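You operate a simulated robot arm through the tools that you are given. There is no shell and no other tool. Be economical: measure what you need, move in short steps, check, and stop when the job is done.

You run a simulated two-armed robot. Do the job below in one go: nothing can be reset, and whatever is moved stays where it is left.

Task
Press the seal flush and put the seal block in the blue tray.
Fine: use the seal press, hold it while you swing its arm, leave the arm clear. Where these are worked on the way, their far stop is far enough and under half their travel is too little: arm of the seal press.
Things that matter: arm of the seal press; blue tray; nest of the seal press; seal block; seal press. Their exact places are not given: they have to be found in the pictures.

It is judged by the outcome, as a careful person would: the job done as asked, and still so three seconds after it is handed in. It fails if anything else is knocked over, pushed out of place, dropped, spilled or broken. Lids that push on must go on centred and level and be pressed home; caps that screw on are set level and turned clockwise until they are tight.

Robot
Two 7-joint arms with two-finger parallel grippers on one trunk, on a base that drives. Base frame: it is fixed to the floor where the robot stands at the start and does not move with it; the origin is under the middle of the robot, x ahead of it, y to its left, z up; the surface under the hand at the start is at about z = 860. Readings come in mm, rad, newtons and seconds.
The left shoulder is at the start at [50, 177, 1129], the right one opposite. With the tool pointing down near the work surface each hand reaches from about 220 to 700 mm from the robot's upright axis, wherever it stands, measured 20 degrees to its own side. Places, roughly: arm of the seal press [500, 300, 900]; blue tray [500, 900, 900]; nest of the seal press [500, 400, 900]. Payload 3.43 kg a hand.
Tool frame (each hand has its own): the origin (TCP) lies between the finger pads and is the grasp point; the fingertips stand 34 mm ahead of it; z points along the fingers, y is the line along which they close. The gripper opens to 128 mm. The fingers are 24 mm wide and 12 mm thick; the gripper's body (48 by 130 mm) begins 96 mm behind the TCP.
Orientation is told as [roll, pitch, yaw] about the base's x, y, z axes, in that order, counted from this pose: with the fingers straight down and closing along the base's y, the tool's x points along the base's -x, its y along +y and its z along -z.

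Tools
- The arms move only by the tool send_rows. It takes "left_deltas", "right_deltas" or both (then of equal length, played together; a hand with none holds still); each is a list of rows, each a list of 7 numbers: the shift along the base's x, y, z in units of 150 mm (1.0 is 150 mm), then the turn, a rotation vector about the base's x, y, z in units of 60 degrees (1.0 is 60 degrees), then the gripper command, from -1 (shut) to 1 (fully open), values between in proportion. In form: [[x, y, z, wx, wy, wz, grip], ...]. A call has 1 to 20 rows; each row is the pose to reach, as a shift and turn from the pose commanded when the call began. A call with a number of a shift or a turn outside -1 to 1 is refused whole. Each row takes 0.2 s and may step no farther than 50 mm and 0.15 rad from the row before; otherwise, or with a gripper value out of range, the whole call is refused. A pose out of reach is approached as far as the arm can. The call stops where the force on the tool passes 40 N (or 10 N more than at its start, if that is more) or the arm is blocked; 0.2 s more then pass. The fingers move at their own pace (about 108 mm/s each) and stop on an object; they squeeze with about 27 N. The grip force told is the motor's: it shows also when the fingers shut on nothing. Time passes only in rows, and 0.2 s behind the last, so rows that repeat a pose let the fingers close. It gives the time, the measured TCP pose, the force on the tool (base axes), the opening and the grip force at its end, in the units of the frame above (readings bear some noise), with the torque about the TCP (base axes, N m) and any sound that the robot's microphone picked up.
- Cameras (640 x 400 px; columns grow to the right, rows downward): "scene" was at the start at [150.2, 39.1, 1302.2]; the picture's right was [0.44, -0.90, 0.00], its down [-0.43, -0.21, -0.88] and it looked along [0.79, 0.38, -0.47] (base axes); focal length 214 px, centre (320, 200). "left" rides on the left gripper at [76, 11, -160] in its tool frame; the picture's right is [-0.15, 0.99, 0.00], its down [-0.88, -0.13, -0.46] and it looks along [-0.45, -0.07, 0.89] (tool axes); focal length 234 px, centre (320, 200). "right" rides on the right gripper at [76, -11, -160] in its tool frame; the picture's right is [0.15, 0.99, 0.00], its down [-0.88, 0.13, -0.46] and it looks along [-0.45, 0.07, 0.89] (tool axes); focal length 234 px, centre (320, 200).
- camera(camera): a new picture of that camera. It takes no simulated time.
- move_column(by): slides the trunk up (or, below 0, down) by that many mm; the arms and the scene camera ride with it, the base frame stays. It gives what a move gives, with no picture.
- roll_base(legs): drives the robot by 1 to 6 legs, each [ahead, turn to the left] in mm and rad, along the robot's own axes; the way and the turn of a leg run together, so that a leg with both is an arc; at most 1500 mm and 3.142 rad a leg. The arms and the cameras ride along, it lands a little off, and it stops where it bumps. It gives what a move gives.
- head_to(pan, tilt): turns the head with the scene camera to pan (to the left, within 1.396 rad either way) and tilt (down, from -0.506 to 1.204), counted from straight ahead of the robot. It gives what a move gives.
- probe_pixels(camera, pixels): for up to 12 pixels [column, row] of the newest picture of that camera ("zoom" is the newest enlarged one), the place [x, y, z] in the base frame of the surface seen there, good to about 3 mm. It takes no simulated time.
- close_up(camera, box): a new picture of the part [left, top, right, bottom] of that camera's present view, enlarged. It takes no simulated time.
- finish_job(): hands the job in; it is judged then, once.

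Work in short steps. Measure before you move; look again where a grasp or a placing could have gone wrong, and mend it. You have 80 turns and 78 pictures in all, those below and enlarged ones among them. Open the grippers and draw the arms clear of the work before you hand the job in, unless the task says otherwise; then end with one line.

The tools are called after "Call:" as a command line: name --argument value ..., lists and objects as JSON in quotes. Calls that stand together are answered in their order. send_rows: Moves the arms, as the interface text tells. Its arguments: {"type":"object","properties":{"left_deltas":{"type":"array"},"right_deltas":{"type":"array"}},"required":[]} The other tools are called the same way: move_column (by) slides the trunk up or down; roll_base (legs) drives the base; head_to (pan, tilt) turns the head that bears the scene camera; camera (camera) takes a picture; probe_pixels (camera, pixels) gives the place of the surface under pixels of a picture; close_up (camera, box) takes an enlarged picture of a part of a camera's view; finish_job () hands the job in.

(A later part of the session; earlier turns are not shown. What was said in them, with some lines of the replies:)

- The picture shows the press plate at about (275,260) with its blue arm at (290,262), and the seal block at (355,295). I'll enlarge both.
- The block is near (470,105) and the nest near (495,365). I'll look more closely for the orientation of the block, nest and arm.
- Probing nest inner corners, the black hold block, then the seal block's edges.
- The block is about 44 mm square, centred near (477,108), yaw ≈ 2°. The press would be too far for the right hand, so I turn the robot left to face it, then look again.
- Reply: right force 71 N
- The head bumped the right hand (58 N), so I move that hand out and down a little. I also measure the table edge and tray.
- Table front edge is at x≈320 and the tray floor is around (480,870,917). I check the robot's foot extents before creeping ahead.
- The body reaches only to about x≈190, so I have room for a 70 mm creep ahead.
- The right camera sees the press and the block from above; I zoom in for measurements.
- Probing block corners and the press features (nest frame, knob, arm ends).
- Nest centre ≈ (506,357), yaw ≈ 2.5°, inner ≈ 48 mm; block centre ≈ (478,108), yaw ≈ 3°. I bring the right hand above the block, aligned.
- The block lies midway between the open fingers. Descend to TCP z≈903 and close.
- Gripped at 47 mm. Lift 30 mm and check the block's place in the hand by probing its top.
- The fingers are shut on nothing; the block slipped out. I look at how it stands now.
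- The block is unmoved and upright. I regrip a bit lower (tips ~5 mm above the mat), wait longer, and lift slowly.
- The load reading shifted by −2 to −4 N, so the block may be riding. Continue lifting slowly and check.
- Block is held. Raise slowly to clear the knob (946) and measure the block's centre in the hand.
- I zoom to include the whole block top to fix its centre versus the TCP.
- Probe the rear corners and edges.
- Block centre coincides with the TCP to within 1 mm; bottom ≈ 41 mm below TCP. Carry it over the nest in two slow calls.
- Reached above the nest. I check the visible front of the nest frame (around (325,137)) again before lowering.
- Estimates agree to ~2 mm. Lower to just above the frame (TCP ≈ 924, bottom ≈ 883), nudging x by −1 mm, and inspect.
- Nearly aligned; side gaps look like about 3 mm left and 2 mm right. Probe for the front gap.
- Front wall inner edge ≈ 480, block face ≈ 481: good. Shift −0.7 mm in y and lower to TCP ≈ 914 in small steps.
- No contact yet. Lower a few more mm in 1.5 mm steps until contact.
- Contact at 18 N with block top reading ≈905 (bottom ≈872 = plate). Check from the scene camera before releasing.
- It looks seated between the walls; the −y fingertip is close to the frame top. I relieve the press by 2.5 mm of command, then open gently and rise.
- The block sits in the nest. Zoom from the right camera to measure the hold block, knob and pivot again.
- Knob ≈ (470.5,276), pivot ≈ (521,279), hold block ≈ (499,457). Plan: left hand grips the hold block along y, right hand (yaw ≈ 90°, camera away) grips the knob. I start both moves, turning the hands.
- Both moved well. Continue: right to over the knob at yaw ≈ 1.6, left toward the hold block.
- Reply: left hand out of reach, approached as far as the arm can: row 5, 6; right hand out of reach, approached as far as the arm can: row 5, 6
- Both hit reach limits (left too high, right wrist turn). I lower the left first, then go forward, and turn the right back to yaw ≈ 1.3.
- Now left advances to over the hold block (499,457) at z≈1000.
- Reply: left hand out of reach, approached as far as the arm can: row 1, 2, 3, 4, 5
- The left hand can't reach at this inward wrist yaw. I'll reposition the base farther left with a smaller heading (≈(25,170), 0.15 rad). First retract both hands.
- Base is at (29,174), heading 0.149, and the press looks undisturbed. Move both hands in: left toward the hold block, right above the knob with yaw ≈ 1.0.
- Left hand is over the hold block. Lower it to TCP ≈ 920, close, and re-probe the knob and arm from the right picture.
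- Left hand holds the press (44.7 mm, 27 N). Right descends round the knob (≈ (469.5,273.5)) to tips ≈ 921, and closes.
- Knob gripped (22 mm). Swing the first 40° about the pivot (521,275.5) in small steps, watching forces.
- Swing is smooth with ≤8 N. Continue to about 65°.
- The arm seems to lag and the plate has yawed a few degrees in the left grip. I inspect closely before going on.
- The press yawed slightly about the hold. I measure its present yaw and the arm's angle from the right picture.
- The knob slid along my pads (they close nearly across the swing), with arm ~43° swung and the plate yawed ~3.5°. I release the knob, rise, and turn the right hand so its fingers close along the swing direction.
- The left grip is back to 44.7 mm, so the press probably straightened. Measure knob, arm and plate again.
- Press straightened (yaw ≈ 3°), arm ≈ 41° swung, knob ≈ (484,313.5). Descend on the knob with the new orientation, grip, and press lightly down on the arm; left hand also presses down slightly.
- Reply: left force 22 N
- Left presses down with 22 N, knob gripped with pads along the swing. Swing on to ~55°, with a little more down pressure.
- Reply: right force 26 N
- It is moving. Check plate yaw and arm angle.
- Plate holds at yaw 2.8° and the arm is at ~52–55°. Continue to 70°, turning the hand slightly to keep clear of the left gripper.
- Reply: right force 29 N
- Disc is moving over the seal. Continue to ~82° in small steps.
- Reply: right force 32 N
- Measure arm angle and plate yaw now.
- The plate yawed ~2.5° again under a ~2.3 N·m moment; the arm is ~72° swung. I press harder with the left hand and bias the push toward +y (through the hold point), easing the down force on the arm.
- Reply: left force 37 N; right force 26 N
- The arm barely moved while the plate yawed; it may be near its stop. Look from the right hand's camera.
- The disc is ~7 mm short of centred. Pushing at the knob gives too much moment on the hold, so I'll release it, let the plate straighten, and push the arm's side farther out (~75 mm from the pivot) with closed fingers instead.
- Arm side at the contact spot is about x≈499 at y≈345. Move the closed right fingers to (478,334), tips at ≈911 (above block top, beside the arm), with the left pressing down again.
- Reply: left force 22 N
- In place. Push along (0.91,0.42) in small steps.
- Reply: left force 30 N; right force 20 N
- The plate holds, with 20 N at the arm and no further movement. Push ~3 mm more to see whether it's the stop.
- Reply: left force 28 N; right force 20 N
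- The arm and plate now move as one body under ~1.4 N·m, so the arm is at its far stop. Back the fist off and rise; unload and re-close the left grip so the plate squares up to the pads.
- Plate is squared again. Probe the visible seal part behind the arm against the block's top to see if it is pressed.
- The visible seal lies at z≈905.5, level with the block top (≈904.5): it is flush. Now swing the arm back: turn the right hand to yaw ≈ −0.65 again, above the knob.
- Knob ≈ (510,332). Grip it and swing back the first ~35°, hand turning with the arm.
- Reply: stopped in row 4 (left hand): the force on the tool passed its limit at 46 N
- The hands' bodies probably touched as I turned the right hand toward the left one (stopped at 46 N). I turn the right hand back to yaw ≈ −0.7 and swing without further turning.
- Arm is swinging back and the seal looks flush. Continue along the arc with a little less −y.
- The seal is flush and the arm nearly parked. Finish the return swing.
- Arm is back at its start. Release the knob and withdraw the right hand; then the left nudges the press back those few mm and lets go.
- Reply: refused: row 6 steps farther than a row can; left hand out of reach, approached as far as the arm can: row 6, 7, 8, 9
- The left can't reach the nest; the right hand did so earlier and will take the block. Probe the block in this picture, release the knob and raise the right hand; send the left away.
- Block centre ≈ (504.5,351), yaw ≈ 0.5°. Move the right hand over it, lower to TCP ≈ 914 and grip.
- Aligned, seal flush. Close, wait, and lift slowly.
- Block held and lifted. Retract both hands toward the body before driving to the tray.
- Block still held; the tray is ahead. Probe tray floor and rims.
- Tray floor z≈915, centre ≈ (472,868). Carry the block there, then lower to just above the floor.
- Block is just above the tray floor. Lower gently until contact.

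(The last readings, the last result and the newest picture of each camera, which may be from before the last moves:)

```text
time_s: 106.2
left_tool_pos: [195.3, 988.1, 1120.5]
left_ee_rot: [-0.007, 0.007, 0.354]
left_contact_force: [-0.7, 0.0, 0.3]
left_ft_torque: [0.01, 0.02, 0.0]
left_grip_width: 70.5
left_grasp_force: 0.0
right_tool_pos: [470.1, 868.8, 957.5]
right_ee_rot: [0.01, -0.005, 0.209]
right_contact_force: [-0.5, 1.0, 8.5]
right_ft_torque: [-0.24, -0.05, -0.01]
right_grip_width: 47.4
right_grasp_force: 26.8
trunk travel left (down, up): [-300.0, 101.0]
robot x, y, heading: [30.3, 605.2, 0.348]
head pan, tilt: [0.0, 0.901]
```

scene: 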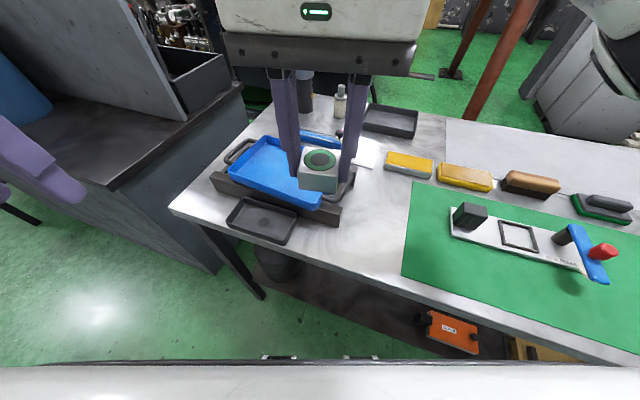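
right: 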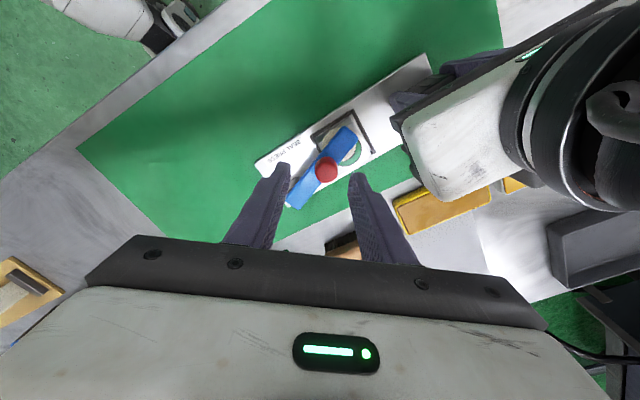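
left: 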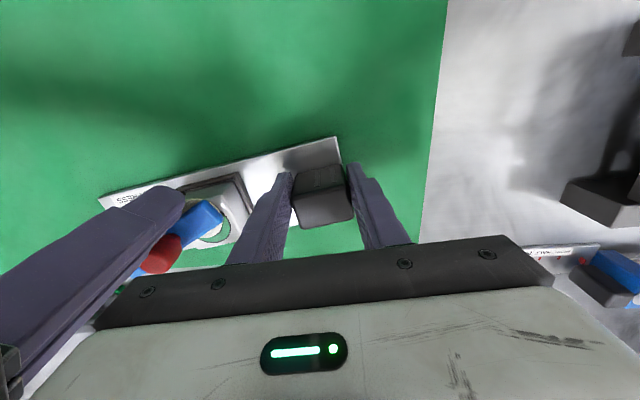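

Contact (8.5 N). Release, rise straight, and draw back.

Call:
send_rows --right_deltas '[[0, 0, 0.007, 0, 0, 0, -1], [0, 0, 0.007, 0, 0, 0, -0.1], [0, 0, 0.007, 0, 0, 0, 0.1], [0, 0, 0.1, 0, 0, 0, 0.1], [0, 0, 0.3, 0, 0, 0, 0.1], [0, 0, 0.55, 0, 0, 0, 0.1], [0, 0, 0.8, 0, 0, 0, 0.1], [-0.15, -0.15, 0.95, 0, 0, 0, 0.1], [-0.35, -0.35, 0.95, 0, 0, 0, 0.1], [-0.55, -0.55, 0.95, 0, 0, 0, 0.1], [-0.75, -0.75, 0.95, 0, 0, 0, 0.1]]'

Call:
camera --camera "scene"

```text
time_s: 108.7
left_tool_pos: [195.7, 987.3, 1120.3]
left_ee_rot: [-0.007, 0.005, 0.354]
left_contact_force: [-0.7, 0.4, -0.4]
left_ft_torque: [0.02, 0.0, 0.0]
left_grip_width: 70.6
left_grasp_force: 0.1
right_tool_pos: [358.3, 756.5, 1096.5]
right_ee_rot: [0.011, -0.003, 0.208]
right_contact_force: [0.1, 0.0, -0.1]
right_ft_torque: [0.03, 0.01, 0.0]
right_grip_width: 70.1
right_grasp_force: 0.0
trunk travel left (down, up): [-300.0, 101.0]
robot x, y, heading: [27.3, 606.3, 0.349]
head pan, tilt: [0.0, 0.901]
```

```text
1 pictures are left
```

scene: 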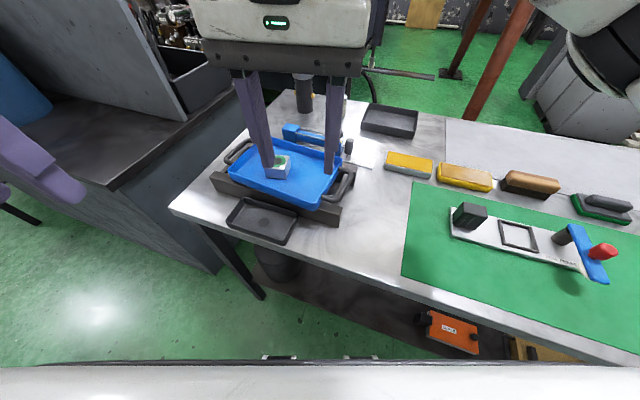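

The block rests in the blue tray at about (278,168), the press arm is parked clear of the nest, and both hands are empty and drawn back. I hand the job in.

Call:
finish_job

```text
The job is handed in.
```

The seal is pressed flush, the seal block is in the blue tray, and the press arm is swung back clear of the nest. While I swung the arm, the press slipped a little in my grip; by the last readings it sits a few millimetres and about 2° from where it started.
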